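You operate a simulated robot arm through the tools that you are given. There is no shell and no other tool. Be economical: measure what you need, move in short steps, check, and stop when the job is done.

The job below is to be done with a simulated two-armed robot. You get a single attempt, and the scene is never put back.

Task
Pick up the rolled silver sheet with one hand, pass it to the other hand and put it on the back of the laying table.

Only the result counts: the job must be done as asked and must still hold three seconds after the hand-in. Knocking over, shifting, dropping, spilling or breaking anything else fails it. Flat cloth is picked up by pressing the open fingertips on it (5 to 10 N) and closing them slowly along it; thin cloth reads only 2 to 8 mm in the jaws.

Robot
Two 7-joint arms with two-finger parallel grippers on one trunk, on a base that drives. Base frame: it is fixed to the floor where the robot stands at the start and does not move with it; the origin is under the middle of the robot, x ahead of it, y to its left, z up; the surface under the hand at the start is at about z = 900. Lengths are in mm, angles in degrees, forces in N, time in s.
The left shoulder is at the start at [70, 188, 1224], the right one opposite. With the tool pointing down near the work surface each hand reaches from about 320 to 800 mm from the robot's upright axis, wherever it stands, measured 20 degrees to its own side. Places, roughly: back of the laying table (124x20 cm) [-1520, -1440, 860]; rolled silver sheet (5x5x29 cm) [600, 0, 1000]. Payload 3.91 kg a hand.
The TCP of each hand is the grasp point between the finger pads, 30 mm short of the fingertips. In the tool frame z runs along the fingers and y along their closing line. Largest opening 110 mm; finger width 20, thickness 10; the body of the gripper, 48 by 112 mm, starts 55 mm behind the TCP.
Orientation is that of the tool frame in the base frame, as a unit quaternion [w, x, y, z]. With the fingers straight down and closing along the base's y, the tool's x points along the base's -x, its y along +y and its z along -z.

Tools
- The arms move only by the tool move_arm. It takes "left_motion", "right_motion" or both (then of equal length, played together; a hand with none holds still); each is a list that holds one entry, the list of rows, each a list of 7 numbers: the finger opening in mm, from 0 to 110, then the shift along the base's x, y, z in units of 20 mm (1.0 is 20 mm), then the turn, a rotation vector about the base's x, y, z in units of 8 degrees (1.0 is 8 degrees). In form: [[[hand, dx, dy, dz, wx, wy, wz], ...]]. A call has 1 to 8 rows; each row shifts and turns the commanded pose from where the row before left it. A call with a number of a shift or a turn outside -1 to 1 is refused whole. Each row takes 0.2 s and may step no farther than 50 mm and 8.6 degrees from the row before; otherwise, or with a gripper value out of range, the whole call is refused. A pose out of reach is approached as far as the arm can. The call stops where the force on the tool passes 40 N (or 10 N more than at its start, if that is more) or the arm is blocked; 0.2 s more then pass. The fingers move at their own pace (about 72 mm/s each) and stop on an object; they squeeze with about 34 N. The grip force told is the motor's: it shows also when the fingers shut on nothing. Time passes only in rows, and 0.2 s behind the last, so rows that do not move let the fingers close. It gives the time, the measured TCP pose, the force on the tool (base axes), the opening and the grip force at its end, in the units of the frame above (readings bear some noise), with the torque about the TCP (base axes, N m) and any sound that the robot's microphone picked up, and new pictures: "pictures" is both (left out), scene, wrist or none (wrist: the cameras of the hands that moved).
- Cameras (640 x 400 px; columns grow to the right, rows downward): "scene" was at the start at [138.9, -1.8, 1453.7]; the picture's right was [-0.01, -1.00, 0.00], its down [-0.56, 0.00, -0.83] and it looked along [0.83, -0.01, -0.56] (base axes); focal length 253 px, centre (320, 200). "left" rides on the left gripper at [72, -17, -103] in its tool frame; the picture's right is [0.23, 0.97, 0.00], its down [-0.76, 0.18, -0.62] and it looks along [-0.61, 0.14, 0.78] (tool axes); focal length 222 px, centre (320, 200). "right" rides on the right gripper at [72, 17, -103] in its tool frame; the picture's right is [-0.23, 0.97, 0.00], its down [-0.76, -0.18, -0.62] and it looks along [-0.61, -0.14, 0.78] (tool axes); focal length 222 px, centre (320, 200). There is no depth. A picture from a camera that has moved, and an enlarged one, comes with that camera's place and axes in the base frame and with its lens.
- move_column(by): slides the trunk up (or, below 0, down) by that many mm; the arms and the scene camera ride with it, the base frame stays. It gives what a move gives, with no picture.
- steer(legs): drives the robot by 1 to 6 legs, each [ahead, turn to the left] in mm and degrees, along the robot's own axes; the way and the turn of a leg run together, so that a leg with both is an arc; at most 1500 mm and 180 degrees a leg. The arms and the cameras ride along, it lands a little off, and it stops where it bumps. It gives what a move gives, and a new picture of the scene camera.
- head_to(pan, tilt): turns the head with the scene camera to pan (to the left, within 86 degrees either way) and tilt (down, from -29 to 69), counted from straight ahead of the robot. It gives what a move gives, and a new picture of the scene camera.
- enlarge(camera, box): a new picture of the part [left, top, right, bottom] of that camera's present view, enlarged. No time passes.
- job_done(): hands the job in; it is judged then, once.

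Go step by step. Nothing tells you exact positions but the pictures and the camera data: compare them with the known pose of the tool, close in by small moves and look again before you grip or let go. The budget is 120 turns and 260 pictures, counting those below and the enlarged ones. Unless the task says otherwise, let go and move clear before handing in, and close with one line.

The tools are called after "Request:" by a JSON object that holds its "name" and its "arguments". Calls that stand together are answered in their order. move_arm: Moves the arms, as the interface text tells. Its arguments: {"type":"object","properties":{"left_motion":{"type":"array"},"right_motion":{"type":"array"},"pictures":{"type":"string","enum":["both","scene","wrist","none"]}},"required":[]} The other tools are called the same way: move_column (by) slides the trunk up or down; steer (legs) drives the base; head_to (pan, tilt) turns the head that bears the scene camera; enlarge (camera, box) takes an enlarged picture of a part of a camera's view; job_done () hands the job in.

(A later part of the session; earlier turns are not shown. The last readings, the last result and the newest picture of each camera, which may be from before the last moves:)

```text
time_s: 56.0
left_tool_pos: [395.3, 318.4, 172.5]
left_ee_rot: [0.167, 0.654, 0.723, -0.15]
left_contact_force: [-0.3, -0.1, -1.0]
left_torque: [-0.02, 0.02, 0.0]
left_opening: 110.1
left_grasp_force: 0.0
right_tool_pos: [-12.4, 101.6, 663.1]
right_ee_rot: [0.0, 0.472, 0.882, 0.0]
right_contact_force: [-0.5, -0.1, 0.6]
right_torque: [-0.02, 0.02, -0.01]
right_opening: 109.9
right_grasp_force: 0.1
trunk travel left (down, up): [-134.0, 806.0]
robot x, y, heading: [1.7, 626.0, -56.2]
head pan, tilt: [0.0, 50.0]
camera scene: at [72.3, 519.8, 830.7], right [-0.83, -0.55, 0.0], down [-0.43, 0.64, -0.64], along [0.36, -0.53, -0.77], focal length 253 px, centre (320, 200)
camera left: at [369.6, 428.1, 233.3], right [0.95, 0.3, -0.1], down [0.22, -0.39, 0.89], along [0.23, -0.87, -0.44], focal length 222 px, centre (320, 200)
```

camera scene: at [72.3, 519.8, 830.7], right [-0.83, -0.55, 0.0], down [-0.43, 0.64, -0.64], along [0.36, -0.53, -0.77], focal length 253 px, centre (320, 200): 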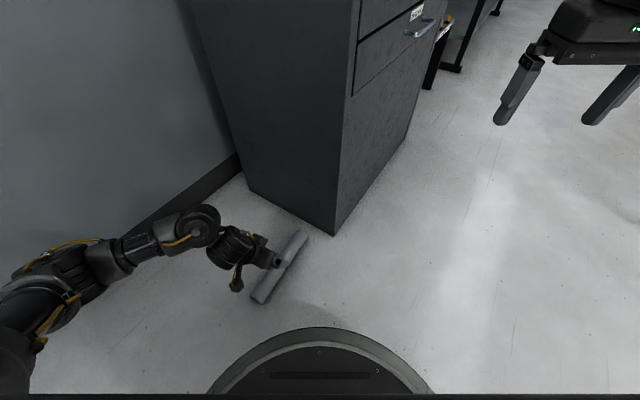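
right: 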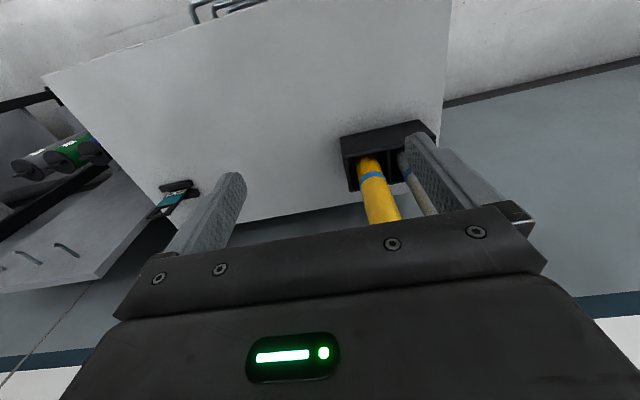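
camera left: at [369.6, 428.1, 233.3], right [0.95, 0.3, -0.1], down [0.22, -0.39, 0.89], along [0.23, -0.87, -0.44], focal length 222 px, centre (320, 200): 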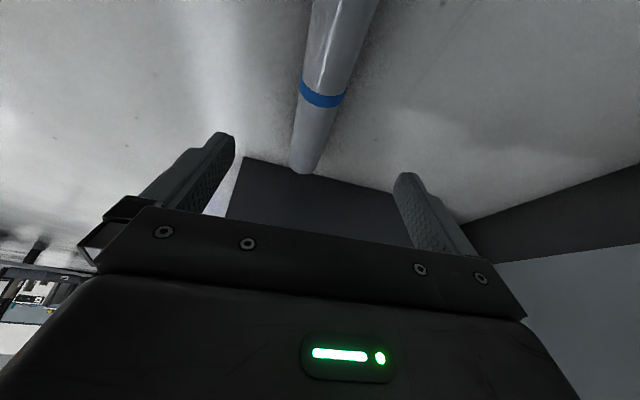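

Alignment is good: the roll axis passes x ≈ 395 under the pads with the same yaw. Going down the rest, force watched.

Request:
{"name": "move_arm", "arguments": {"left_motion": [[[110, 0, 0, -1, 0, 0, 0], [110, 0, 0, -1, 0, 0, 0], [110, 0, 0, -1, 0, 0, 0], [110, 0, 0, -1, 0, 0, 0], [110, 0, 0, -1, 0, 0, 0], [110, 0, 0, -0.8, 0, 0, 0], [110, 0, 0, -0.5, 0, 0, 0], [110, 0, 0, -0.4, 0, 0, 0]]]}}

```text
time_s: 57.8
left_tool_pos: [395.8, 317.3, 37.7]
left_ee_rot: [0.166, 0.654, 0.723, -0.151]
left_contact_force: [-0.1, -0.1, -0.2]
left_torque: [0.01, -0.02, 0.01]
left_opening: 109.7
left_grasp_force: 0.0
right_tool_pos: [-13.1, 101.8, 662.4]
right_ee_rot: [0.0, 0.472, 0.882, 0.0]
right_contact_force: [1.2, 0.8, 0.0]
right_torque: [0.03, -0.01, 0.0]
right_opening: 109.9
right_grasp_force: 0.1
trunk travel left (down, up): [-134.0, 806.0]
robot x, y, heading: [0.8, 629.6, -55.8]
head pan, tilt: [0.0, 50.0]
camera scene: at [72.2, 519.8, 830.6], right [-0.83, -0.55, 0.0], down [-0.43, 0.64, -0.64], along [0.36, -0.53, -0.77], focal length 253 px, centre (320, 200)
camera left: at [369.0, 426.8, 99.8], right [0.95, 0.3, -0.1], down [0.22, -0.39, 0.89], along [0.23, -0.87, -0.44], focal length 222 px, centre (320, 200)
```

scene: 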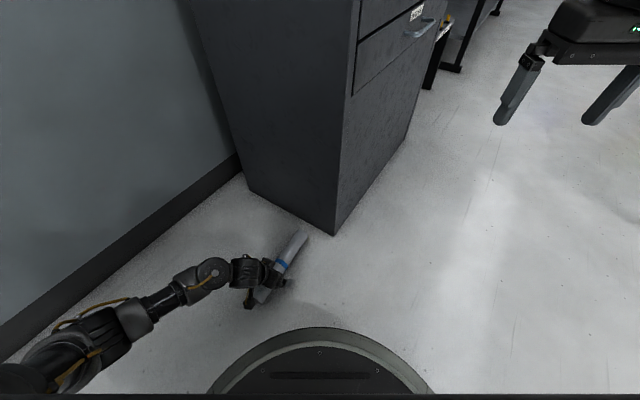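
left: 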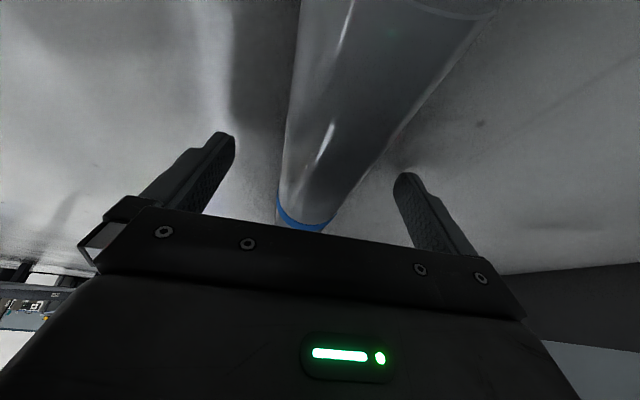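

The roll lies between the fingers. Closing.

Request:
{"name": "move_arm", "arguments": {"left_motion": [[[80, 0, 0, 0, 0, 0, 0], [60, 0, 0, 0, 0, 0, 0], [45, 0, 0, 0, 0, 0, 0], [30, 0, 0, 0, 0, 0, 0], [0, 0, 0, 0, 0, 0, 0], [0, 0, 0, 0, 0, 0, 0]]], "pictures": "wrist"}}

Request:
{"name": "move_arm", "arguments": {"left_motion": [[[0, 0, 0, 0.3, 0, 0, 0], [0, 0, 0, 0.4, 0, 0, 0], [0, 0, 0, 0.5, 0, 0, 0], [0, 0, 0, 0.5, 0, 0, 0], [0, 0, 0, 0.5, 0, 0, 0], [0, 0, 0, 0.5, 0, 0, 0]]]}}

```text
time_s: 59.2
left_tool_pos: [397.1, 317.8, 37.8]
left_ee_rot: [0.168, 0.654, 0.722, -0.151]
left_contact_force: [-0.7, -0.1, -0.4]
left_torque: [-0.11, 0.0, -0.06]
left_opening: 46.9
left_grasp_force: 33.8
right_tool_pos: [-11.8, 101.7, 663.3]
right_ee_rot: [0.0, 0.472, 0.881, 0.0]
right_contact_force: [-0.7, -0.2, 0.4]
right_torque: [0.01, -0.02, 0.0]
right_opening: 110.2
right_grasp_force: 0.1
trunk travel left (down, up): [-134.0, 806.0]
robot x, y, heading: [1.9, 629.2, -56.1]
head pan, tilt: [0.0, 50.0]
camera left: at [369.2, 426.8, 100.0], right [0.95, 0.3, -0.1], down [0.22, -0.39, 0.89], along [0.23, -0.87, -0.44], focal length 222 px, centre (320, 200)
```

left: 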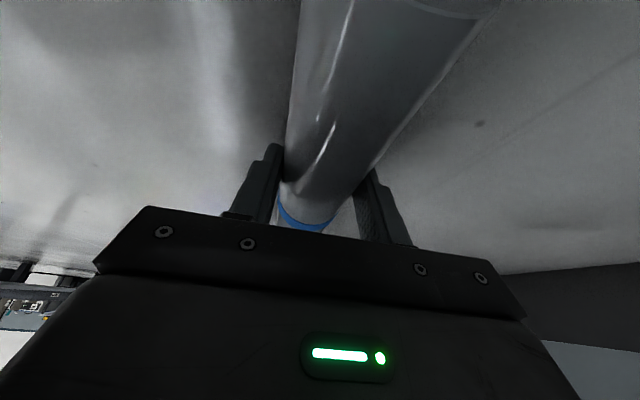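

```text
time_s: 60.6
left_tool_pos: [396.4, 316.0, 92.8]
left_ee_rot: [0.167, 0.654, 0.723, -0.151]
left_contact_force: [0.2, -0.3, -1.7]
left_torque: [0.07, 0.0, -0.01]
left_opening: 46.7
left_grasp_force: 34.2
right_tool_pos: [-12.2, 102.9, 662.6]
right_ee_rot: [0.0, 0.472, 0.882, 0.0]
right_contact_force: [-0.3, 0.1, -0.2]
right_torque: [-0.01, -0.02, 0.02]
right_opening: 110.2
right_grasp_force: 0.0
trunk travel left (down, up): [-134.0, 806.0]
robot x, y, heading: [3.2, 627.6, -56.3]
head pan, tilt: [0.0, 50.0]
camera scene: at [72.3, 519.7, 830.6], right [-0.83, -0.55, 0.0], down [-0.43, 0.64, -0.64], along [0.36, -0.53, -0.77], focal length 253 px, centre (320, 200)
camera left: at [370.2, 425.7, 153.4], right [0.95, 0.3, -0.1], down [0.22, -0.39, 0.89], along [0.23, -0.87, -0.44], focal length 222 px, centre (320, 200)
```

scene: 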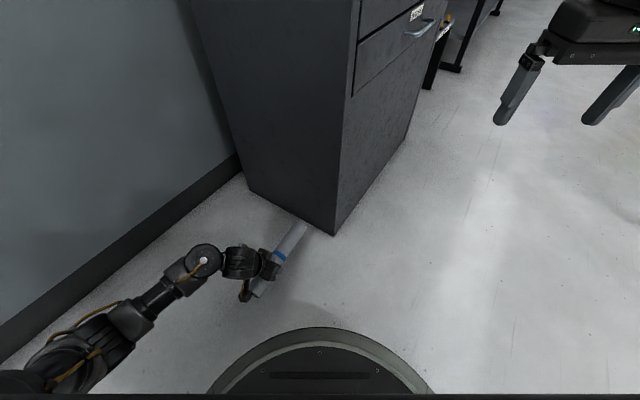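
left: 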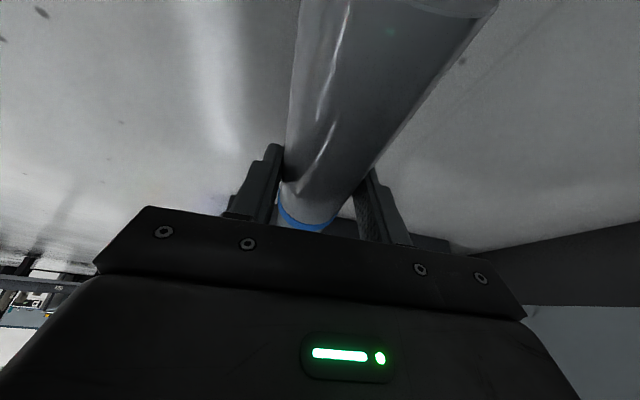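

Lifted level with no slip. I'll raise the trunk, then back away from the cabinet for the hand-over.

Request:
{"name": "move_column", "arguments": {"by": 400}}

Request:
{"name": "steer", "arguments": {"legs": [[-350, 0]]}}

Request:
{"name": "move_column", "arguments": {"by": 300}}

```text
time_s: 64.4
left_tool_pos: [395.9, 316.3, 492.9]
left_ee_rot: [0.167, 0.654, 0.722, -0.151]
left_contact_force: [0.4, -0.2, -1.1]
left_torque: [0.09, 0.05, 0.02]
left_opening: 46.6
left_grasp_force: 33.7
right_tool_pos: [-12.0, 101.9, 1062.8]
right_ee_rot: [0.001, 0.472, 0.881, 0.0]
right_contact_force: [-0.1, 0.5, 0.1]
right_torque: [0.01, 0.0, 0.0]
right_opening: 110.2
right_grasp_force: 0.1
trunk travel left (down, up): [-534.0, 406.0]
robot x, y, heading: [-2.5, 624.8, -56.2]
head pan, tilt: [0.0, 50.0]
```

```text
time_s: 66.7
left_tool_pos: [203.5, 604.8, 492.1]
left_ee_rot: [0.166, 0.653, 0.723, -0.151]
left_contact_force: [0.3, 0.5, -0.2]
left_torque: [0.11, 0.01, -0.04]
left_opening: 46.6
left_grasp_force: 33.9
right_tool_pos: [-203.8, 391.5, 1062.6]
right_ee_rot: [0.0, 0.471, 0.882, 0.0]
right_contact_force: [0.6, 0.5, -0.6]
right_torque: [0.0, -0.01, -0.01]
right_opening: 110.2
right_grasp_force: 0.1
trunk travel left (down, up): [-534.0, 406.0]
robot x, y, heading: [-191.2, 909.3, -56.3]
head pan, tilt: [0.0, 50.0]
camera scene: at [-120.3, 808.5, 1230.7], right [-0.83, -0.56, 0.0], down [-0.43, 0.64, -0.64], along [0.36, -0.53, -0.77], focal length 253 px, centre (320, 200)
```

scene: 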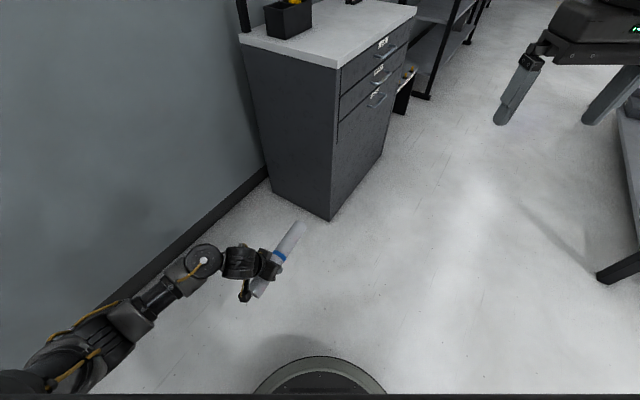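

```text
time_s: 69.7
left_tool_pos: [204.4, 604.8, 792.8]
left_ee_rot: [0.167, 0.653, 0.723, -0.151]
left_contact_force: [0.3, -0.8, -1.2]
left_torque: [0.07, 0.05, 0.03]
left_opening: 46.8
left_grasp_force: 34.3
right_tool_pos: [-203.3, 390.4, 1361.8]
right_ee_rot: [0.001, 0.471, 0.882, -0.001]
right_contact_force: [0.1, -0.3, -0.1]
right_torque: [0.01, 0.01, -0.01]
right_opening: 110.1
right_grasp_force: 0.0
trunk travel left (down, up): [-834.0, 106.0]
robot x, y, heading: [-193.8, 914.1, -56.4]
head pan, tilt: [0.0, 50.0]
```

Clear of the cabinet. I'll turn the robot back to heading 0, then bring the roll to the middle in front of the robot, lying along y, for the hand-over.

Request:
{"name": "steer", "arguments": {"legs": [[0, 56.4]]}}

Request:
{"name": "move_arm", "arguments": {"left_motion": [[[0, 0, -0.2, 0.5, 0, 0, -0.3], [0, 0, -0.3, 0.78, 0, 0, -0.5], [0, 0, -0.34, 0.78, 0, 0, -0.5], [0, 0, -0.34, 0.78, 0, 0, -0.5], [0, 0, -0.34, 0.78, 0, 0, -0.5], [0, 0, -0.34, 0.78, 0, 0, -0.5], [0, 0, -0.34, 0.78, 0, 0, -0.5], [0, 0, -0.34, 0.78, 0, 0, -0.5]]]}}

```text
time_s: 72.5
left_tool_pos: [289.9, 1063.0, 792.8]
left_ee_rot: [0.218, 0.243, 0.944, -0.056]
left_contact_force: [-0.2, 0.7, -1.2]
left_torque: [0.03, 0.04, -0.03]
left_opening: 46.7
left_grasp_force: 34.0
right_tool_pos: [233.0, 604.4, 1361.8]
right_ee_rot: [0.0, 0.009, 1.0, 0.001]
right_contact_force: [-0.5, -0.2, -1.1]
right_torque: [0.04, 0.03, 0.0]
right_opening: 110.0
right_grasp_force: 0.1
trunk travel left (down, up): [-834.0, 106.0]
robot x, y, heading: [-190.2, 918.3, -0.9]
head pan, tilt: [0.0, 50.0]
camera scene: at [-63.4, 911.1, 1530.6], right [-0.02, -1.0, 0.0], down [-0.77, 0.01, -0.64], along [0.64, -0.01, -0.77], focal length 253 px, centre (320, 200)
```

scene: 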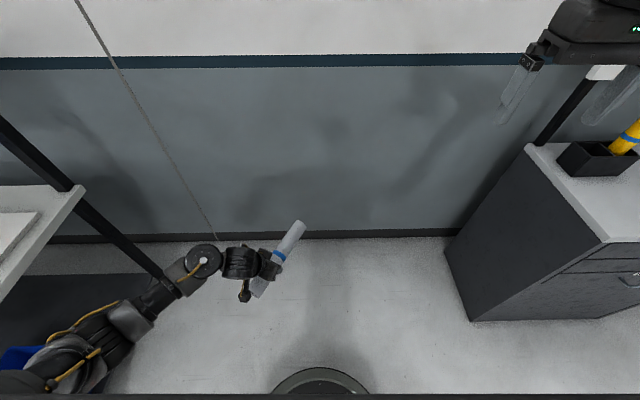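

```text
time_s: 74.3
left_tool_pos: [288.2, 1014.3, 910.9]
left_ee_rot: [0.195, 0.483, 0.846, -0.112]
left_contact_force: [-0.2, -0.3, -0.8]
left_torque: [0.04, 0.04, -0.03]
left_opening: 46.8
left_grasp_force: 33.7
right_tool_pos: [233.3, 605.4, 1362.1]
right_ee_rot: [0.0, 0.007, 1.0, 0.0]
right_contact_force: [0.1, 0.4, -0.5]
right_torque: [-0.01, 0.02, -0.02]
right_opening: 109.8
right_grasp_force: 0.1
trunk travel left (down, up): [-834.0, 106.0]
robot x, y, heading: [-191.9, 914.3, -1.0]
head pan, tilt: [0.0, 50.0]
camera scene: at [-63.0, 911.3, 1530.6], right [-0.02, -1.0, 0.0], down [-0.77, 0.01, -0.64], along [0.64, -0.01, -0.77], focal length 253 px, centre (320, 200)
camera left: at [219.9, 1101.5, 971.7], right [0.73, 0.67, -0.1], down [0.36, -0.26, 0.89], along [0.57, -0.69, -0.44], focal length 222 px, centre (320, 200)
```

scene: 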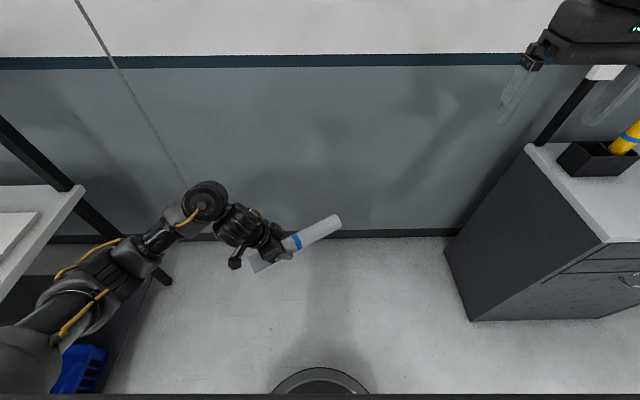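
left: 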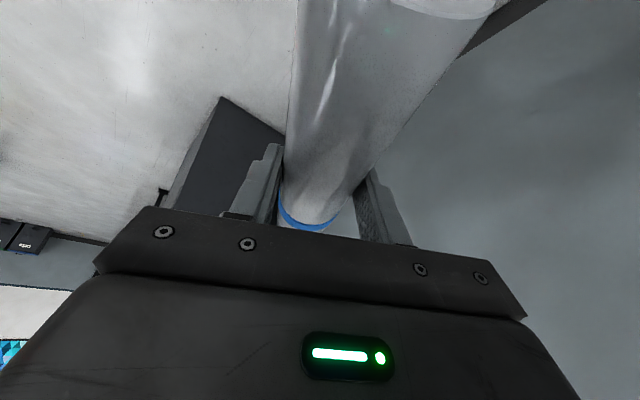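

Stable so far, so I continue the same motion.

Request:
{"name": "move_arm", "arguments": {"left_motion": [[[0, 0, -0.34, 0.9, 0, 0, -0.5], [0, 0, -0.34, 0.9, 0, 0, -0.5], [0, 0, -0.34, 0.9, 0, 0, -0.5], [0, 0, -0.34, 0.9, 0, 0, -0.5], [0, 0, -0.34, 0.9, 0, 0, -0.5], [0, 0, -0.34, 0.9, 0, 0, -0.5], [0, 0, -0.34, 0.9, 0, 0, -0.5], [0, 0, 0, 0.5, 0, 0, -0.4]]]}}

```text
time_s: 76.2
left_tool_pos: [289.2, 965.1, 1049.4]
left_ee_rot: [0.158, 0.693, 0.685, -0.16]
left_contact_force: [-0.3, -0.3, -1.2]
left_torque: [0.06, 0.04, -0.06]
left_opening: 46.6
left_grasp_force: 34.3
right_tool_pos: [232.4, 605.3, 1361.8]
right_ee_rot: [0.0, 0.007, 1.0, -0.001]
right_contact_force: [1.0, 0.8, 0.7]
right_torque: [0.01, 0.02, -0.01]
right_opening: 109.8
right_grasp_force: 0.1
trunk travel left (down, up): [-834.0, 106.0]
robot x, y, heading: [-192.5, 914.3, -1.0]
head pan, tilt: [0.0, 50.0]
camera scene: at [-63.3, 911.4, 1530.6], right [-0.02, -1.0, 0.0], down [-0.77, 0.01, -0.64], along [0.64, -0.01, -0.77], focal length 253 px, centre (320, 200)
camera left: at [275.3, 1077.4, 1110.1], right [0.98, 0.19, -0.1], down [0.17, -0.41, 0.89], along [0.13, -0.89, -0.44], focal length 222 px, centre (320, 200)
```

scene: 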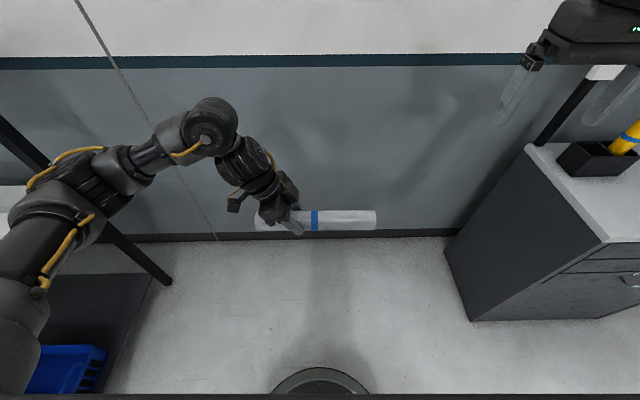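
left: 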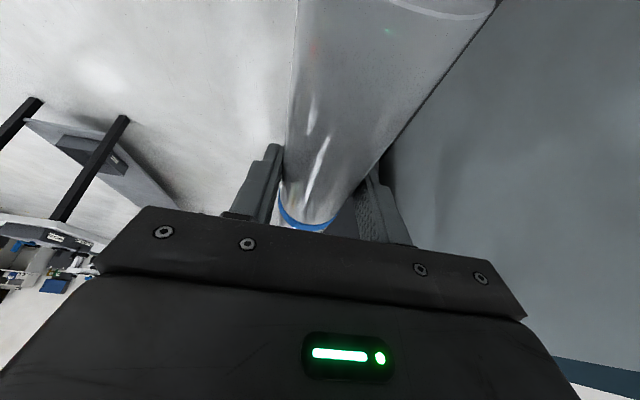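

The roll is level along y with its centre at about [289, 915, 1037], held 45 mm left of the centre by the left hand. Now I bring in the right hand: yaw by +90°, then tilt it to mirror the left hand.

Request:
{"name": "move_arm", "arguments": {"right_motion": [[[110, 0.3, 0.5, -0.2, 0, 0, 0.94], [110, 0.3, 0.5, -0.2, 0, 0, 0.94], [110, 0.3, 0.5, -0.2, 0, 0, 0.94], [110, 0.3, 0.5, -0.2, 0, 0, 0.94], [110, 0.3, 0.5, -0.2, 0, 0, 0.94], [110, 0.3, 0.5, -0.2, 0, 0, 0.94], [110, 0.3, 0.5, -0.2, 0, 0, 0.94], [110, 0.3, 0.5, -0.2, 0, 0, 0.94]]], "pictures": "none"}}

Request:
{"name": "move_arm", "arguments": {"right_motion": [[[110, 0.11, 0.5, -0.5, 0, 0, 0.94], [110, 0.11, 0.5, -0.5, 0, 0, 0.94], [110, 0.11, 0.5, -0.5, 0, 0, 0.94], [110, 0.11, 0.5, -0.5, 0, 0, 0.94], [110, 0, 0.6, -0.6, 0.8, 0, 0], [110, 0, 0.6, -0.6, 0.8, 0, 0], [110, 0, 0.6, -0.6, 0.8, 0, 0], [110, 0, 0.6, -0.6, 0.85, 0, 0]]]}}

```text
time_s: 78.0
left_tool_pos: [290.4, 965.9, 1048.5]
left_ee_rot: [0.159, 0.692, 0.686, -0.16]
left_contact_force: [0.0, -0.3, -1.7]
left_torque: [0.06, -0.06, 0.0]
left_opening: 46.6
left_grasp_force: 34.0
right_tool_pos: [281.9, 685.7, 1330.1]
right_ee_rot: [0.001, -0.496, 0.868, 0.0]
right_contact_force: [0.5, -0.2, -0.3]
right_torque: [-0.04, 0.02, 0.0]
right_opening: 110.0
right_grasp_force: 0.1
trunk travel left (down, up): [-834.0, 106.0]
robot x, y, heading: [-193.3, 914.3, -1.0]
head pan, tilt: [0.0, 50.0]
```

```text
time_s: 79.8
left_tool_pos: [290.1, 963.8, 1048.6]
left_ee_rot: [0.157, 0.692, 0.686, -0.159]
left_contact_force: [0.0, -0.4, -1.7]
left_torque: [0.06, -0.01, -0.01]
left_opening: 46.8
left_grasp_force: 33.4
right_tool_pos: [289.7, 771.4, 1241.9]
right_ee_rot: [0.159, -0.684, 0.693, 0.162]
right_contact_force: [-0.1, 0.3, -0.2]
right_torque: [0.04, 0.0, 0.02]
right_opening: 110.1
right_grasp_force: 0.0
trunk travel left (down, up): [-834.0, 106.0]
robot x, y, heading: [-190.9, 916.6, -0.9]
head pan, tilt: [0.0, 50.0]
camera scene: at [-62.4, 909.4, 1530.6], right [-0.02, -1.0, 0.0], down [-0.77, 0.01, -0.64], along [0.64, -0.01, -0.77], focal length 253 px, centre (320, 200)
camera right: at [271.2, 660.5, 1302.2], right [-0.97, 0.21, 0.11], down [0.19, 0.41, 0.89], along [0.15, 0.89, -0.44], focal length 222 px, centre (320, 200)
```

scene: 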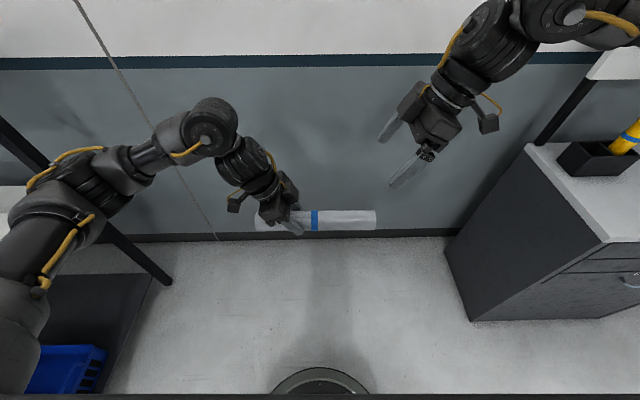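
right: 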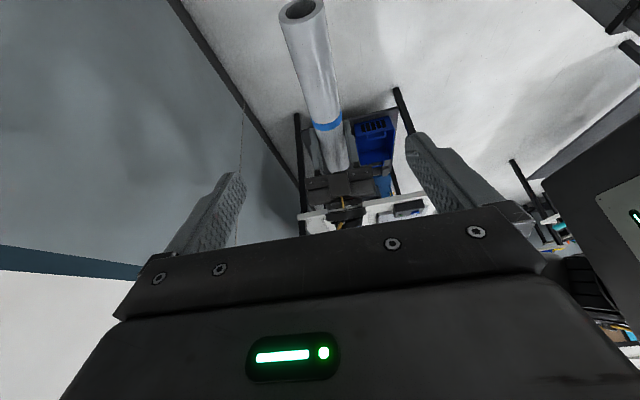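

The right hand's approach direction leads straight onto the roll with the roll centred between its fingers. I advance most of the way along the tool axis.

Request:
{"name": "move_arm", "arguments": {"right_motion": [[[110, -0.1, 0.51, -0.96, 0, 0, 0], [110, 0, 0.51, -0.96, 0, 0, 0], [110, 0, 0.51, -0.96, 0, 0, 0], [110, 0, 0.51, -0.96, 0, 0, 0], [110, 0, 0.51, -0.96, 0, 0, 0], [110, 0, 0.51, -0.96, 0, 0, 0]]]}}

```text
time_s: 81.2
left_tool_pos: [289.9, 965.5, 1049.2]
left_ee_rot: [0.158, 0.692, 0.686, -0.161]
left_contact_force: [-0.1, 0.3, -1.8]
left_torque: [0.04, 0.0, 0.01]
left_opening: 46.6
left_grasp_force: 33.7
right_tool_pos: [290.2, 835.2, 1125.5]
right_ee_rot: [0.157, -0.686, 0.692, 0.161]
right_contact_force: [0.4, 0.4, -0.1]
right_torque: [-0.03, -0.01, 0.01]
right_opening: 110.4
right_grasp_force: 0.0
trunk travel left (down, up): [-834.0, 106.0]
robot x, y, heading: [-190.3, 915.6, -0.7]
head pan, tilt: [0.0, 50.0]
camera scene: at [-62.7, 912.0, 1530.6], right [-0.02, -1.0, 0.0], down [-0.77, 0.01, -0.64], along [0.64, -0.01, -0.77], focal length 253 px, centre (320, 200)
camera right: at [271.0, 726.1, 1186.6], right [-0.97, 0.21, 0.1], down [0.19, 0.41, 0.89], along [0.15, 0.89, -0.44], focal length 222 px, centre (320, 200)
```

scene: 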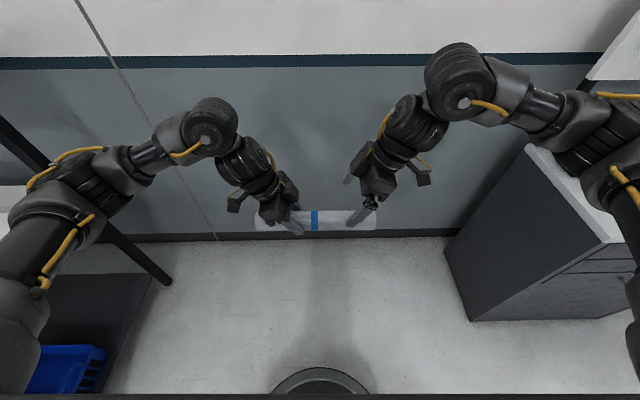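
right: 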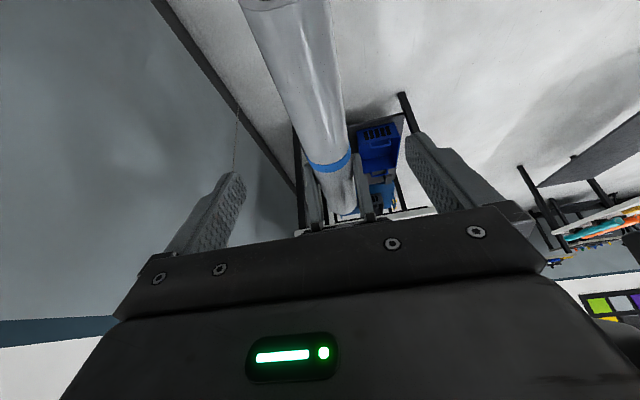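

Centred on the roll, so I do the last stretch and close the right hand.

Request:
{"name": "move_arm", "arguments": {"right_motion": [[[110, 0, 0.49, -0.95, 0, 0, 0], [110, 0, 0.49, -0.95, 0, 0, 0], [110, 0, 0.49, -0.95, 0, 0, 0], [110, 0, 0.49, -0.95, 0, 0, 0], [110, 0, 0, 0, 0, 0, 0]]]}}

```text
time_s: 82.3
left_tool_pos: [289.3, 965.3, 1049.6]
left_ee_rot: [0.158, 0.692, 0.686, -0.159]
left_contact_force: [-0.3, 0.6, -1.8]
left_torque: [0.1, 0.0, -0.01]
left_opening: 46.5
left_grasp_force: 34.3
right_tool_pos: [288.1, 872.8, 1050.7]
right_ee_rot: [0.159, -0.685, 0.692, 0.161]
right_contact_force: [-0.2, -1.3, 0.5]
right_torque: [0.0, 0.04, 0.0]
right_opening: 109.9
right_grasp_force: 0.0
trunk travel left (down, up): [-834.0, 106.0]
robot x, y, heading: [-191.7, 913.6, -0.9]
head pan, tilt: [0.0, 50.0]
camera scene: at [-63.4, 911.5, 1530.6], right [-0.02, -1.0, 0.0], down [-0.77, 0.01, -0.64], along [0.64, -0.01, -0.77], focal length 253 px, centre (320, 200)
camera right: at [268.7, 761.8, 1110.8], right [-0.97, 0.21, 0.1], down [0.19, 0.41, 0.89], along [0.15, 0.89, -0.44], focal length 222 px, centre (320, 200)
```

scene: 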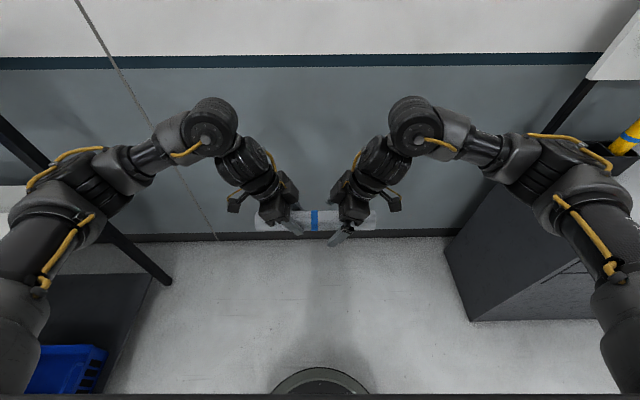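
right: 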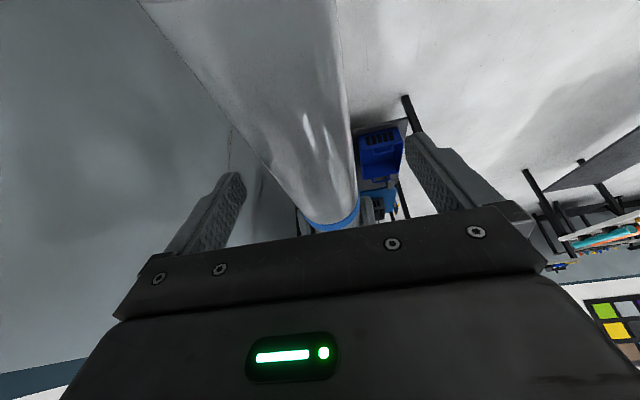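

The hands are mirrored on the roll. I close the right hand, with both holding for a moment.

Request:
{"name": "move_arm", "arguments": {"right_motion": [[[80, 0, 0, 0, 0, 0, 0], [60, 0, 0, 0, 0, 0, 0], [45, 0, 0, 0, 0, 0, 0], [20, 0, 0, 0, 0, 0, 0], [0, 0, 0, 0, 0, 0, 0], [0, 0, 0, 0, 0, 0, 0], [0, 0, 0, 0, 0, 0, 0]]], "pictures": "wrist"}}

```text
time_s: 84.0
left_tool_pos: [289.5, 964.9, 1048.5]
left_ee_rot: [0.157, 0.693, 0.685, -0.161]
left_contact_force: [-13.0, -0.1, 4.2]
left_torque: [-0.23, 0.25, -0.65]
left_opening: 46.7
left_grasp_force: 33.8
right_tool_pos: [288.5, 870.8, 1050.6]
right_ee_rot: [0.159, -0.685, 0.693, 0.16]
right_contact_force: [12.8, -0.8, -4.3]
right_torque: [-0.19, -0.25, -0.53]
right_opening: 46.8
right_grasp_force: 34.1
trunk travel left (down, up): [-834.0, 106.0]
robot x, y, heading: [-194.3, 911.0, -0.8]
head pan, tilt: [0.0, 50.0]
camera right: at [269.0, 761.5, 1110.9], right [-0.97, 0.22, 0.1], down [0.19, 0.41, 0.89], along [0.15, 0.89, -0.44], focal length 222 px, centre (320, 200)
```

right: 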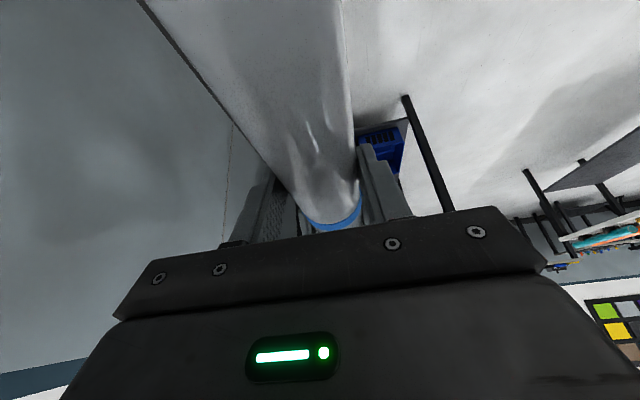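

Both hold it at 47 mm, with a little side strain of 13 N between them. I'll ease the right hand by 2 mm along x, then open the left.

Request:
{"name": "move_arm", "arguments": {"right_motion": [[[0, 0.05, 0, 0, 0, 0, 0], [0, 0.05, 0, 0, 0, 0, 0], [0, 0, 0, 0, 0, 0, 0]]], "pictures": "none"}}

```text
time_s: 84.8
left_tool_pos: [289.4, 965.5, 1048.9]
left_ee_rot: [0.158, 0.692, 0.686, -0.16]
left_contact_force: [-5.7, 6.5, 3.2]
left_torque: [-0.32, 0.15, -0.32]
left_opening: 46.8
left_grasp_force: 34.4
right_tool_pos: [289.3, 872.8, 1050.5]
right_ee_rot: [0.158, -0.685, 0.693, 0.16]
right_contact_force: [7.5, -7.0, -2.2]
right_torque: [0.03, -0.19, -0.26]
right_opening: 46.4
right_grasp_force: 34.1
trunk travel left (down, up): [-834.0, 106.0]
robot x, y, heading: [-190.8, 913.5, -0.6]
head pan, tilt: [0.0, 50.0]
```

The strain has dropped, so the left hand now opens and backs off along its own axis.

Request:
{"name": "move_arm", "arguments": {"left_motion": [[[50, 0, 0, 0, 0, 0, 0], [60, 0, 0, 0, 0, 0, 0], [75, 0, 0, 0, 0, 0, 0], [90, 0, 0, 0, 0, 0, 0], [110, 0, 0, 0, 0, 0, 0], [110, 0, 0, 0, 0, 0, 0], [110, 0, 0.22, 0.45, 0, 0, 0], [110, 0, 0.22, 0.45, 0, 0, 0]]]}}

```text
time_s: 86.5
left_tool_pos: [290.8, 974.4, 1065.4]
left_ee_rot: [0.159, 0.692, 0.686, -0.16]
left_contact_force: [0.3, 0.5, 0.3]
left_torque: [-0.01, 0.0, 0.02]
left_opening: 109.9
left_grasp_force: 0.0
right_tool_pos: [289.1, 873.0, 1050.6]
right_ee_rot: [0.158, -0.685, 0.693, 0.16]
right_contact_force: [-0.1, -0.2, 0.5]
right_torque: [-0.07, -0.02, 0.0]
right_opening: 46.8
right_grasp_force: 33.6
trunk travel left (down, up): [-834.0, 106.0]
robot x, y, heading: [-191.4, 917.2, -0.7]
head pan, tilt: [0.0, 50.0]
camera scene: at [-63.5, 911.8, 1530.6], right [-0.02, -1.0, 0.0], down [-0.77, 0.01, -0.64], along [0.64, -0.01, -0.77], focal length 253 px, centre (320, 200)
camera left: at [276.6, 1087.0, 1127.0], right [0.98, 0.2, -0.1], down [0.17, -0.41, 0.89], along [0.13, -0.89, -0.44], focal length 222 px, centre (320, 200)
```

scene: 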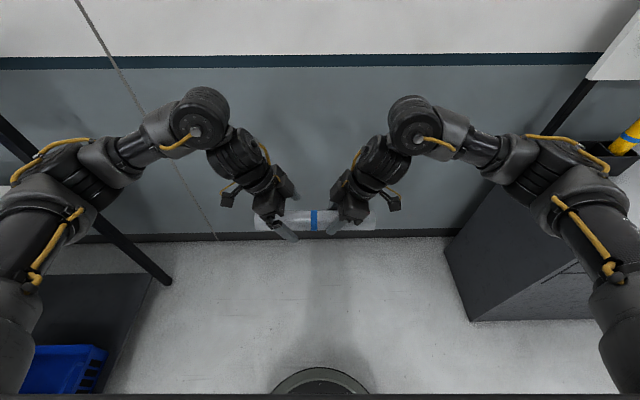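
left: 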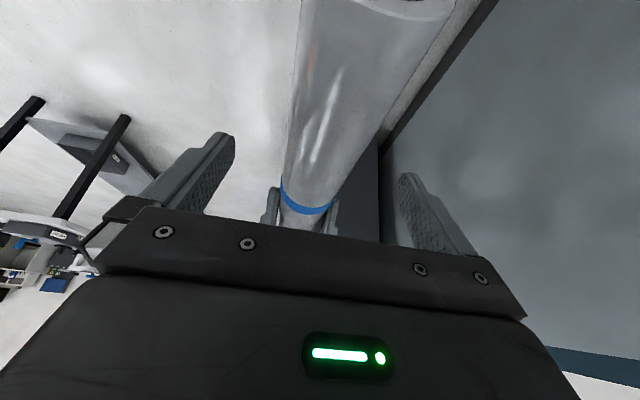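

The hand-over worked: the right hand alone holds the roll. I withdraw the left hand and then turn toward the laying table to look at it.

Request:
{"name": "move_arm", "arguments": {"left_motion": [[[110, 0, 0.42, 0.9, 0, 0, 0], [110, 0, 0.42, 0.9, 0, 0, 0], [110, 0, 0.42, 0.9, 0, 0, 0], [110, 0, 0.42, 0.9, 0, 0, 0], [110, 0, 0.42, 0.9, 0, 0, 0], [110, 0, 0.6, 0.9, 0, 0, 0], [110, 0, 0.9, 0.9, 0, 0, 0], [110, 0, 0.9, 0.9, 0, 0, 0]]], "pictures": "none"}}

Request:
{"name": "steer", "arguments": {"legs": [[0, -60], [0, -60]]}}

Request:
{"name": "head_to", "arguments": {"pan": 0, "tilt": 20}}

```text
time_s: 88.3
left_tool_pos: [286.5, 1063.3, 1208.2]
left_ee_rot: [0.158, 0.693, 0.685, -0.16]
left_contact_force: [0.7, 0.5, 0.2]
left_torque: [-0.01, -0.02, 0.0]
left_opening: 109.9
left_grasp_force: 0.0
right_tool_pos: [288.4, 873.8, 1051.1]
right_ee_rot: [0.157, -0.686, 0.693, 0.16]
right_contact_force: [0.1, 1.0, 0.1]
right_torque: [-0.06, 0.02, -0.01]
right_opening: 46.5
right_grasp_force: 33.6
trunk travel left (down, up): [-834.0, 106.0]
robot x, y, heading: [-187.8, 918.9, -0.8]
head pan, tilt: [0.0, 50.0]
```

```text
time_s: 94.1
left_tool_pos: [-316.1, 430.3, 1208.3]
left_ee_rot: [-0.063, 0.936, -0.272, -0.216]
left_contact_force: [-0.6, 1.4, 0.6]
left_torque: [0.03, 0.0, -0.01]
left_opening: 110.3
left_grasp_force: 0.1
right_tool_pos: [-479.6, 528.0, 1049.0]
right_ee_rot: [0.217, 0.272, 0.935, -0.06]
right_contact_force: [-0.2, -0.6, -0.1]
right_torque: [0.04, 0.02, 0.01]
right_opening: 46.9
right_grasp_force: 33.9
trunk travel left (down, up): [-834.0, 106.0]
robot x, y, heading: [-185.5, 914.2, -122.7]
head pan, tilt: [0.0, 50.0]
camera scene: at [-259.1, 806.1, 1530.6], right [-0.84, 0.54, 0.0], down [0.41, 0.64, -0.64], along [-0.35, -0.54, -0.77], focal length 253 px, centre (320, 200)
```

scene: 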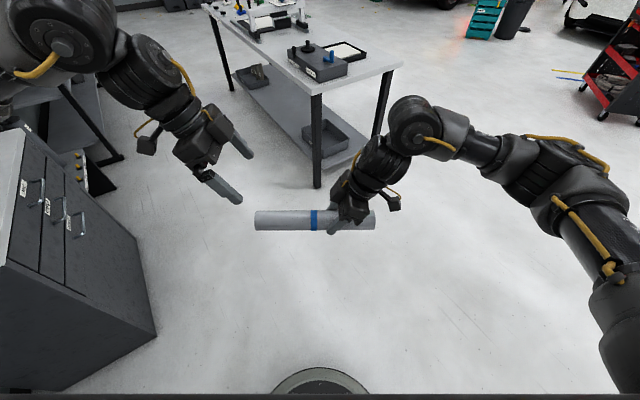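

```text
time_s: 95.1
left_tool_pos: [-317.3, 430.1, 1207.1]
left_ee_rot: [-0.063, 0.936, -0.272, -0.215]
left_contact_force: [1.0, 0.1, 0.3]
left_torque: [-0.01, -0.01, 0.0]
left_opening: 110.1
left_grasp_force: 0.3
right_tool_pos: [-479.4, 528.9, 1050.7]
right_ee_rot: [0.216, 0.273, 0.936, -0.06]
right_contact_force: [-0.4, -0.2, 0.0]
right_torque: [0.01, 0.04, 0.02]
right_opening: 46.8
right_grasp_force: 34.0
trunk travel left (down, up): [-834.0, 106.0]
robot x, y, heading: [-193.7, 913.8, -122.5]
head pan, tilt: [0.0, 20.0]
camera scene: at [-268.0, 792.7, 1576.1], right [-0.84, 0.54, 0.0], down [0.19, 0.29, -0.94], along [-0.51, -0.79, -0.34], focal length 253 px, centre (320, 200)
```

scene: 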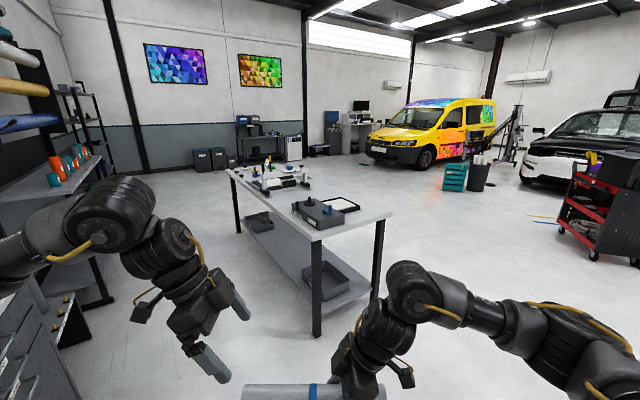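

Request:
{"name": "enlarge", "arguments": {"camera": "scene", "box": [210, 140, 410, 265]}}

```text
3.20 times, centred on (310, 202) of scene
camera zoom: at [-268.0, 792.7, 1576.1], right [-0.84, 0.54, 0.0], down [0.19, 0.29, -0.94], along [-0.51, -0.79, -0.34], focal length 811 px, centre (352, 192)
```

zoom: 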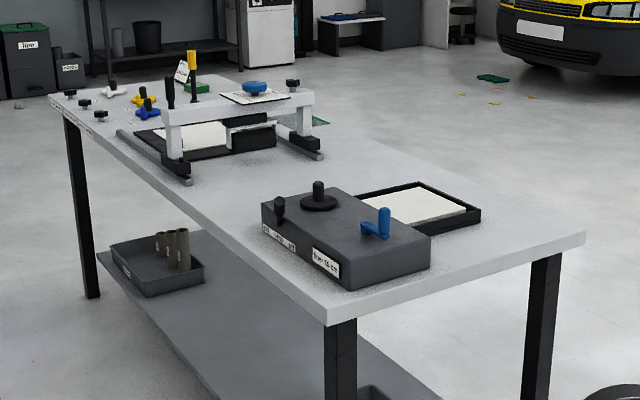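

The laying table runs from about (-940, -330) to (-1620, -2400), and its back strip is on the far side at x ≈ -1520, free between the tray and the frame. I'll drive round the table's end to the far side.

Request:
{"name": "steer", "arguments": {"legs": [[0, -35.9], [1106, 0], [1106, 0], [0, 68.4]]}}

```text
time_s: 110.7
left_tool_pos: [-2153.1, -307.2, 1207.4]
left_ee_rot: [-0.005, 0.974, -0.019, -0.225]
left_contact_force: [-0.5, 0.2, 0.7]
left_torque: [0.0, 0.0, 0.04]
left_opening: 109.9
left_grasp_force: 0.1
right_tool_pos: [-2343.0, -304.2, 1050.2]
right_ee_rot: [0.224, 0.019, 0.974, 0.0]
right_contact_force: [0.1, -0.1, 0.1]
right_torque: [0.02, 0.06, 0.01]
right_opening: 46.5
right_grasp_force: 33.9
trunk travel left (down, up): [-834.0, 106.0]
robot x, y, heading: [-2287.5, 176.6, -92.7]
head pan, tilt: [0.0, 20.0]
camera scene: at [-2294.1, 29.8, 1576.2], right [-1.0, 0.05, 0.0], down [0.02, 0.34, -0.94], along [-0.04, -0.94, -0.34], focal length 253 px, centre (320, 200)
```

scene: 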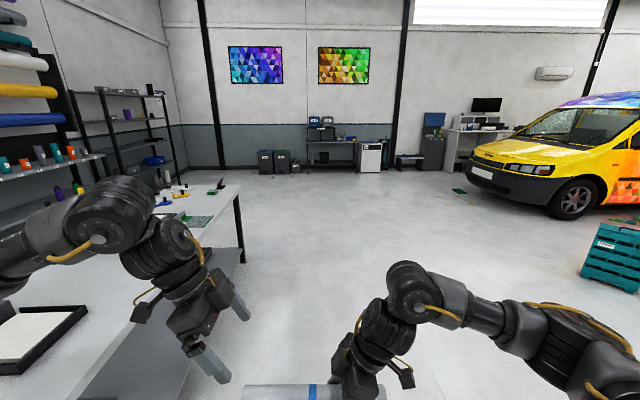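

The lane along the back of the table is free. Driving along it and turning to face the table.

Request:
{"name": "steer", "arguments": {"legs": [[1200, 0], [0, 92.7]]}}

Request:
{"name": "head_to", "arguments": {"pan": 0, "tilt": 35}}

```text
time_s: 120.8
left_tool_pos: [-1869.1, -879.5, 1207.5]
left_ee_rot: [0.159, 0.689, 0.689, -0.159]
left_contact_force: [0.3, 0.1, 0.0]
left_torque: [-0.03, -0.01, -0.03]
left_opening: 110.2
left_grasp_force: 0.0
right_tool_pos: [-1866.1, -1068.3, 1050.9]
right_ee_rot: [0.157, -0.688, 0.69, 0.161]
right_contact_force: [-0.2, -0.3, -0.8]
right_torque: [-0.05, 0.04, -0.03]
right_opening: 46.6
right_grasp_force: 34.6
trunk travel left (down, up): [-834.0, 106.0]
robot x, y, heading: [-2344.5, -1031.9, -0.4]
head pan, tilt: [0.0, 20.0]
camera scene: at [-2202.1, -1033.4, 1576.2], right [-0.01, -1.0, 0.0], down [-0.34, 0.0, -0.94], along [0.94, -0.01, -0.34], focal length 253 px, centre (320, 200)
```

scene: 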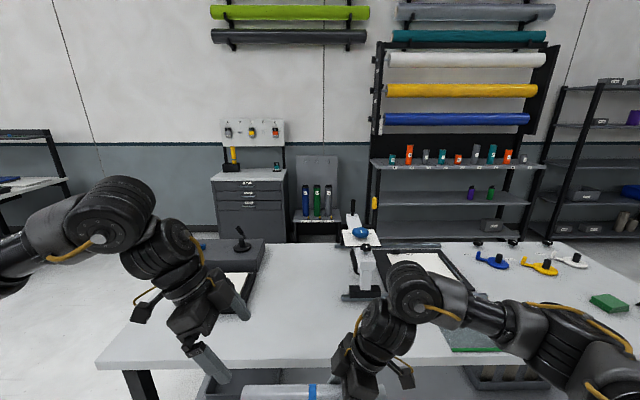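

```text
time_s: 121.5
left_tool_pos: [-1868.8, -877.5, 1206.6]
left_ee_rot: [0.159, 0.69, 0.688, -0.159]
left_contact_force: [0.0, -0.4, 1.0]
left_torque: [-0.01, -0.01, 0.01]
left_opening: 109.7
left_grasp_force: 0.0
right_tool_pos: [-1865.1, -1068.6, 1049.1]
right_ee_rot: [0.157, -0.688, 0.69, 0.161]
right_contact_force: [0.4, 0.6, -0.4]
right_torque: [-0.04, 0.04, 0.01]
right_opening: 46.4
right_grasp_force: 34.2
trunk travel left (down, up): [-834.0, 106.0]
robot x, y, heading: [-2343.2, -1029.1, -0.6]
head pan, tilt: [0.0, 35.0]
camera scene: at [-2207.2, -1032.8, 1552.4], right [-0.01, -1.0, 0.0], down [-0.57, 0.0, -0.82], along [0.82, -0.01, -0.57], focal length 253 px, centre (320, 200)
```

scene: 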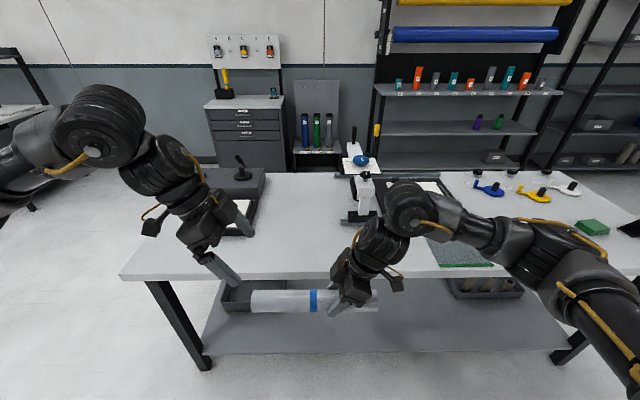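

The strip between the tray (y > -780) and the green card (y < -1440) is free, and the roll hangs at about y -1027, right for it. I'll drive 240 mm closer.

Request:
{"name": "steer", "arguments": {"legs": [[240, 0]]}}

Request:
{"name": "head_to", "arguments": {"pan": 0, "tilt": 50}}

```text
time_s: 123.3
left_tool_pos: [-1631.2, -875.5, 1207.8]
left_ee_rot: [0.159, 0.686, 0.692, -0.158]
left_contact_force: [-1.6, 0.8, 0.7]
left_torque: [0.01, -0.02, -0.01]
left_opening: 110.2
left_grasp_force: 0.1
right_tool_pos: [-1626.4, -1064.9, 1050.1]
right_ee_rot: [-0.157, 0.691, -0.687, -0.161]
right_contact_force: [0.7, 0.3, -0.9]
right_torque: [-0.03, 0.0, 0.0]
right_opening: 46.4
right_grasp_force: 33.7
trunk travel left (down, up): [-834.0, 106.0]
robot x, y, heading: [-2102.2, -1031.5, 0.1]
head pan, tilt: [0.0, 35.0]
camera scene: at [-1968.0, -1032.8, 1552.5], right [0.0, -1.0, 0.0], down [-0.57, 0.0, -0.82], along [0.82, 0.0, -0.57], focal length 253 px, centre (320, 200)
```

scene: 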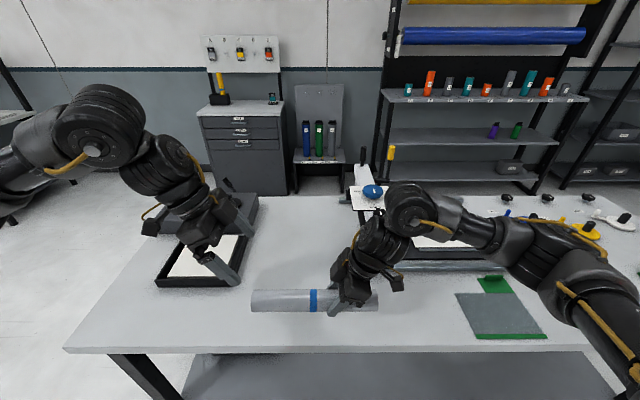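

```text
time_s: 124.1
left_tool_pos: [-1629.2, -875.0, 1208.0]
left_ee_rot: [0.159, 0.687, 0.691, -0.158]
left_contact_force: [0.7, 0.5, -0.3]
left_torque: [0.0, 0.0, 0.02]
left_opening: 109.9
left_grasp_force: 0.0
right_tool_pos: [-1625.2, -1065.3, 1049.6]
right_ee_rot: [-0.157, 0.691, -0.687, -0.162]
right_contact_force: [-0.4, 0.9, -0.9]
right_torque: [-0.06, 0.01, -0.03]
right_opening: 46.6
right_grasp_force: 34.8
trunk travel left (down, up): [-834.0, 106.0]
robot x, y, heading: [-2104.3, -1031.1, -0.1]
head pan, tilt: [0.0, 50.0]
camera scene: at [-1976.5, -1032.8, 1530.6], right [0.0, -1.0, 0.0], down [-0.77, 0.0, -0.64], along [0.64, 0.0, -0.77], focal length 253 px, centre (320, 200)
```

scene: 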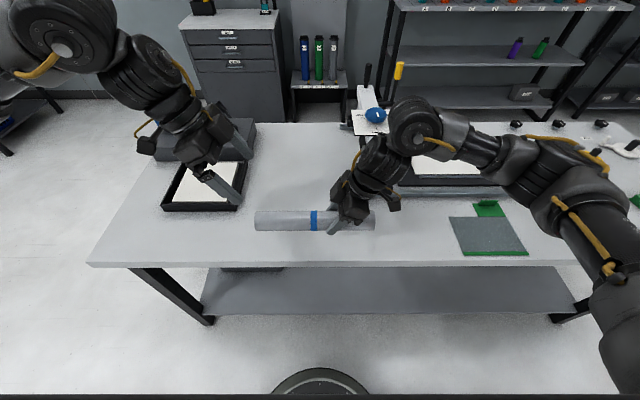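

The roll hangs over the table edge, level. I move it 95 mm further in, to x = -1530, then lower in steps with force watch.

Request:
{"name": "move_arm", "arguments": {"right_motion": [[[0, 0.6, 0, 0, 0, 0, 0], [0, 0.85, 0, 0, 0, 0, 0], [0, 0.95, 0, 0, 0, 0, 0], [0, 0.95, 0, 0, 0, 0, 0], [0, 0.9, 0, -0.4, 0, 0, 0], [0, 0.5, 0, -0.8, 0, 0, 0], [0, 0, 0, -0.9, 0, 0, 0], [0, 0, 0, -0.9, 0, 0, 0]]]}}

```text
time_s: 125.9
left_tool_pos: [-1628.8, -875.5, 1207.9]
left_ee_rot: [0.16, 0.687, 0.691, -0.159]
left_contact_force: [-0.2, 0.6, 0.1]
left_torque: [0.02, 0.01, -0.02]
left_opening: 109.9
left_grasp_force: 0.0
right_tool_pos: [-1530.3, -1064.7, 990.0]
right_ee_rot: [-0.157, 0.69, -0.688, -0.162]
right_contact_force: [-0.7, 0.4, -0.5]
right_torque: [-0.07, 0.01, 0.03]
right_opening: 46.6
right_grasp_force: 33.8
trunk travel left (down, up): [-834.0, 106.0]
robot x, y, heading: [-2107.7, -1031.5, 0.0]
head pan, tilt: [0.0, 50.0]
camera scene: at [-1977.1, -1032.9, 1530.6], right [0.0, -1.0, 0.0], down [-0.77, 0.0, -0.64], along [0.64, 0.0, -0.77], focal length 253 px, centre (320, 200)
camera right: at [-1546.6, -1174.4, 1050.4], right [-0.97, 0.2, 0.11], down [0.18, 0.41, 0.89], along [0.13, 0.89, -0.44], focal length 222 px, centre (320, 200)
```

scene: 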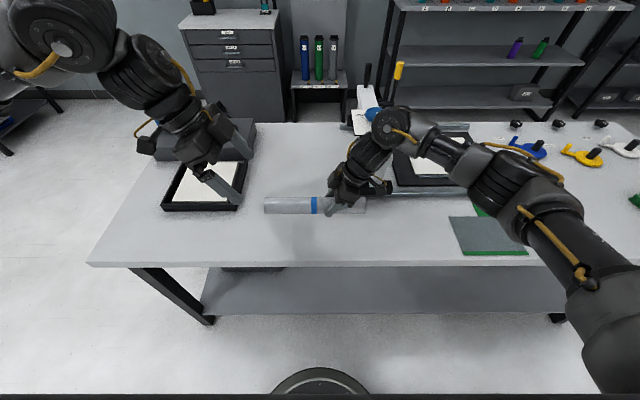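
right: 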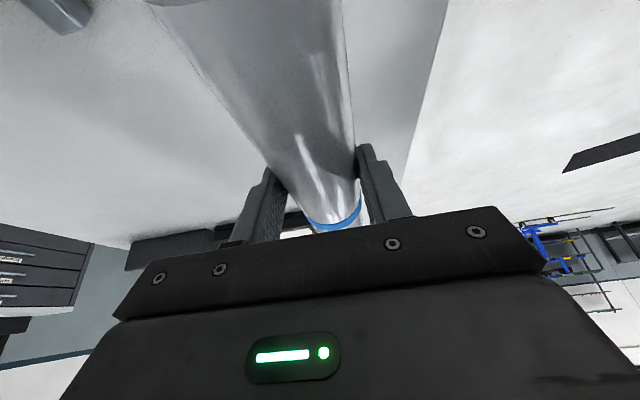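

Over a free part of the strip. I lower further, slowing before the expected contact at TCP z ≈ 898.

Request:
{"name": "move_arm", "arguments": {"right_motion": [[[0, 0, 0, -0.9, 0, 0, 0], [0, 0, 0, -0.9, 0, 0, 0], [0, 0, 0, -0.8, 0, 0, 0], [0, 0, 0, -0.6, 0, 0, 0], [0, 0, 0, -0.4, 0, 0, 0], [0, 0, 0, -0.3, 0, 0, 0], [0, 0, 0, 0, 0, 0, 0]]]}}

```text
time_s: 127.5
left_tool_pos: [-1630.6, -875.9, 1207.7]
left_ee_rot: [0.159, 0.687, 0.691, -0.159]
left_contact_force: [-0.7, -0.1, 0.9]
left_torque: [0.0, -0.02, -0.02]
left_opening: 109.9
left_grasp_force: 0.2
right_tool_pos: [-1530.3, -1066.6, 910.0]
right_ee_rot: [-0.156, 0.69, -0.688, -0.162]
right_contact_force: [0.3, -0.7, -1.3]
right_torque: [-0.03, 0.02, 0.03]
right_opening: 46.6
right_grasp_force: 34.0
trunk travel left (down, up): [-834.0, 106.0]
robot x, y, heading: [-2103.1, -1030.1, 0.1]
head pan, tilt: [0.0, 50.0]
camera scene: at [-1977.5, -1032.9, 1530.6], right [0.0, -1.0, 0.0], down [-0.77, 0.0, -0.64], along [0.64, 0.0, -0.77], focal length 253 px, centre (320, 200)
camera right: at [-1547.2, -1176.8, 971.7], right [-0.97, 0.2, 0.11], down [0.18, 0.41, 0.89], along [0.13, 0.89, -0.44], focal length 222 px, centre (320, 200)
```

scene: 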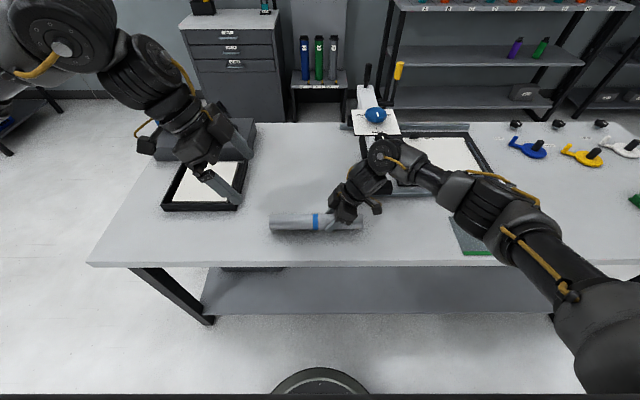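
right: 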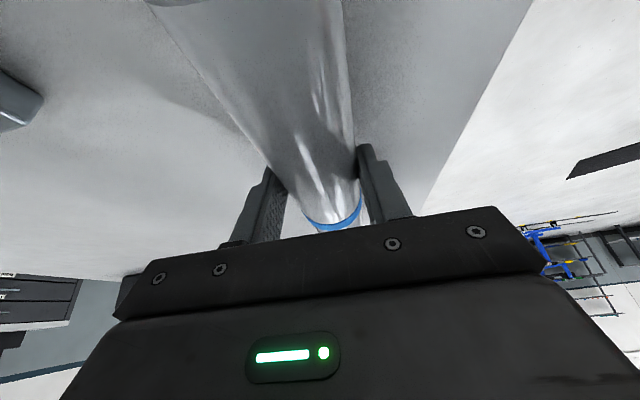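

Nearly touching. Small steps now until the force shows contact.

Request:
{"name": "move_arm", "arguments": {"right_motion": [[[0, 0, 0, -0.1, 0, 0, 0], [0, 0, 0, -0.1, 0, 0, 0], [0, 0, 0, -0.1, 0, 0, 0], [0, 0, 0, -0.1, 0, 0, 0], [0, 0, 0, 0, 0, 0, 0]]], "pictures": "none"}}

```text
time_s: 128.7
left_tool_pos: [-1629.2, -875.5, 1207.9]
left_ee_rot: [0.159, 0.687, 0.691, -0.159]
left_contact_force: [0.4, -0.2, -0.6]
left_torque: [-0.02, -0.01, 0.01]
left_opening: 110.1
left_grasp_force: 0.0
right_tool_pos: [-1530.4, -1065.3, 901.9]
right_ee_rot: [-0.156, 0.69, -0.688, -0.162]
right_contact_force: [-0.1, 0.1, -0.7]
right_torque: [-0.09, 0.0, -0.01]
right_opening: 46.9
right_grasp_force: 34.0
trunk travel left (down, up): [-834.0, 106.0]
robot x, y, heading: [-2103.4, -1035.1, 0.0]
head pan, tilt: [0.0, 50.0]
```

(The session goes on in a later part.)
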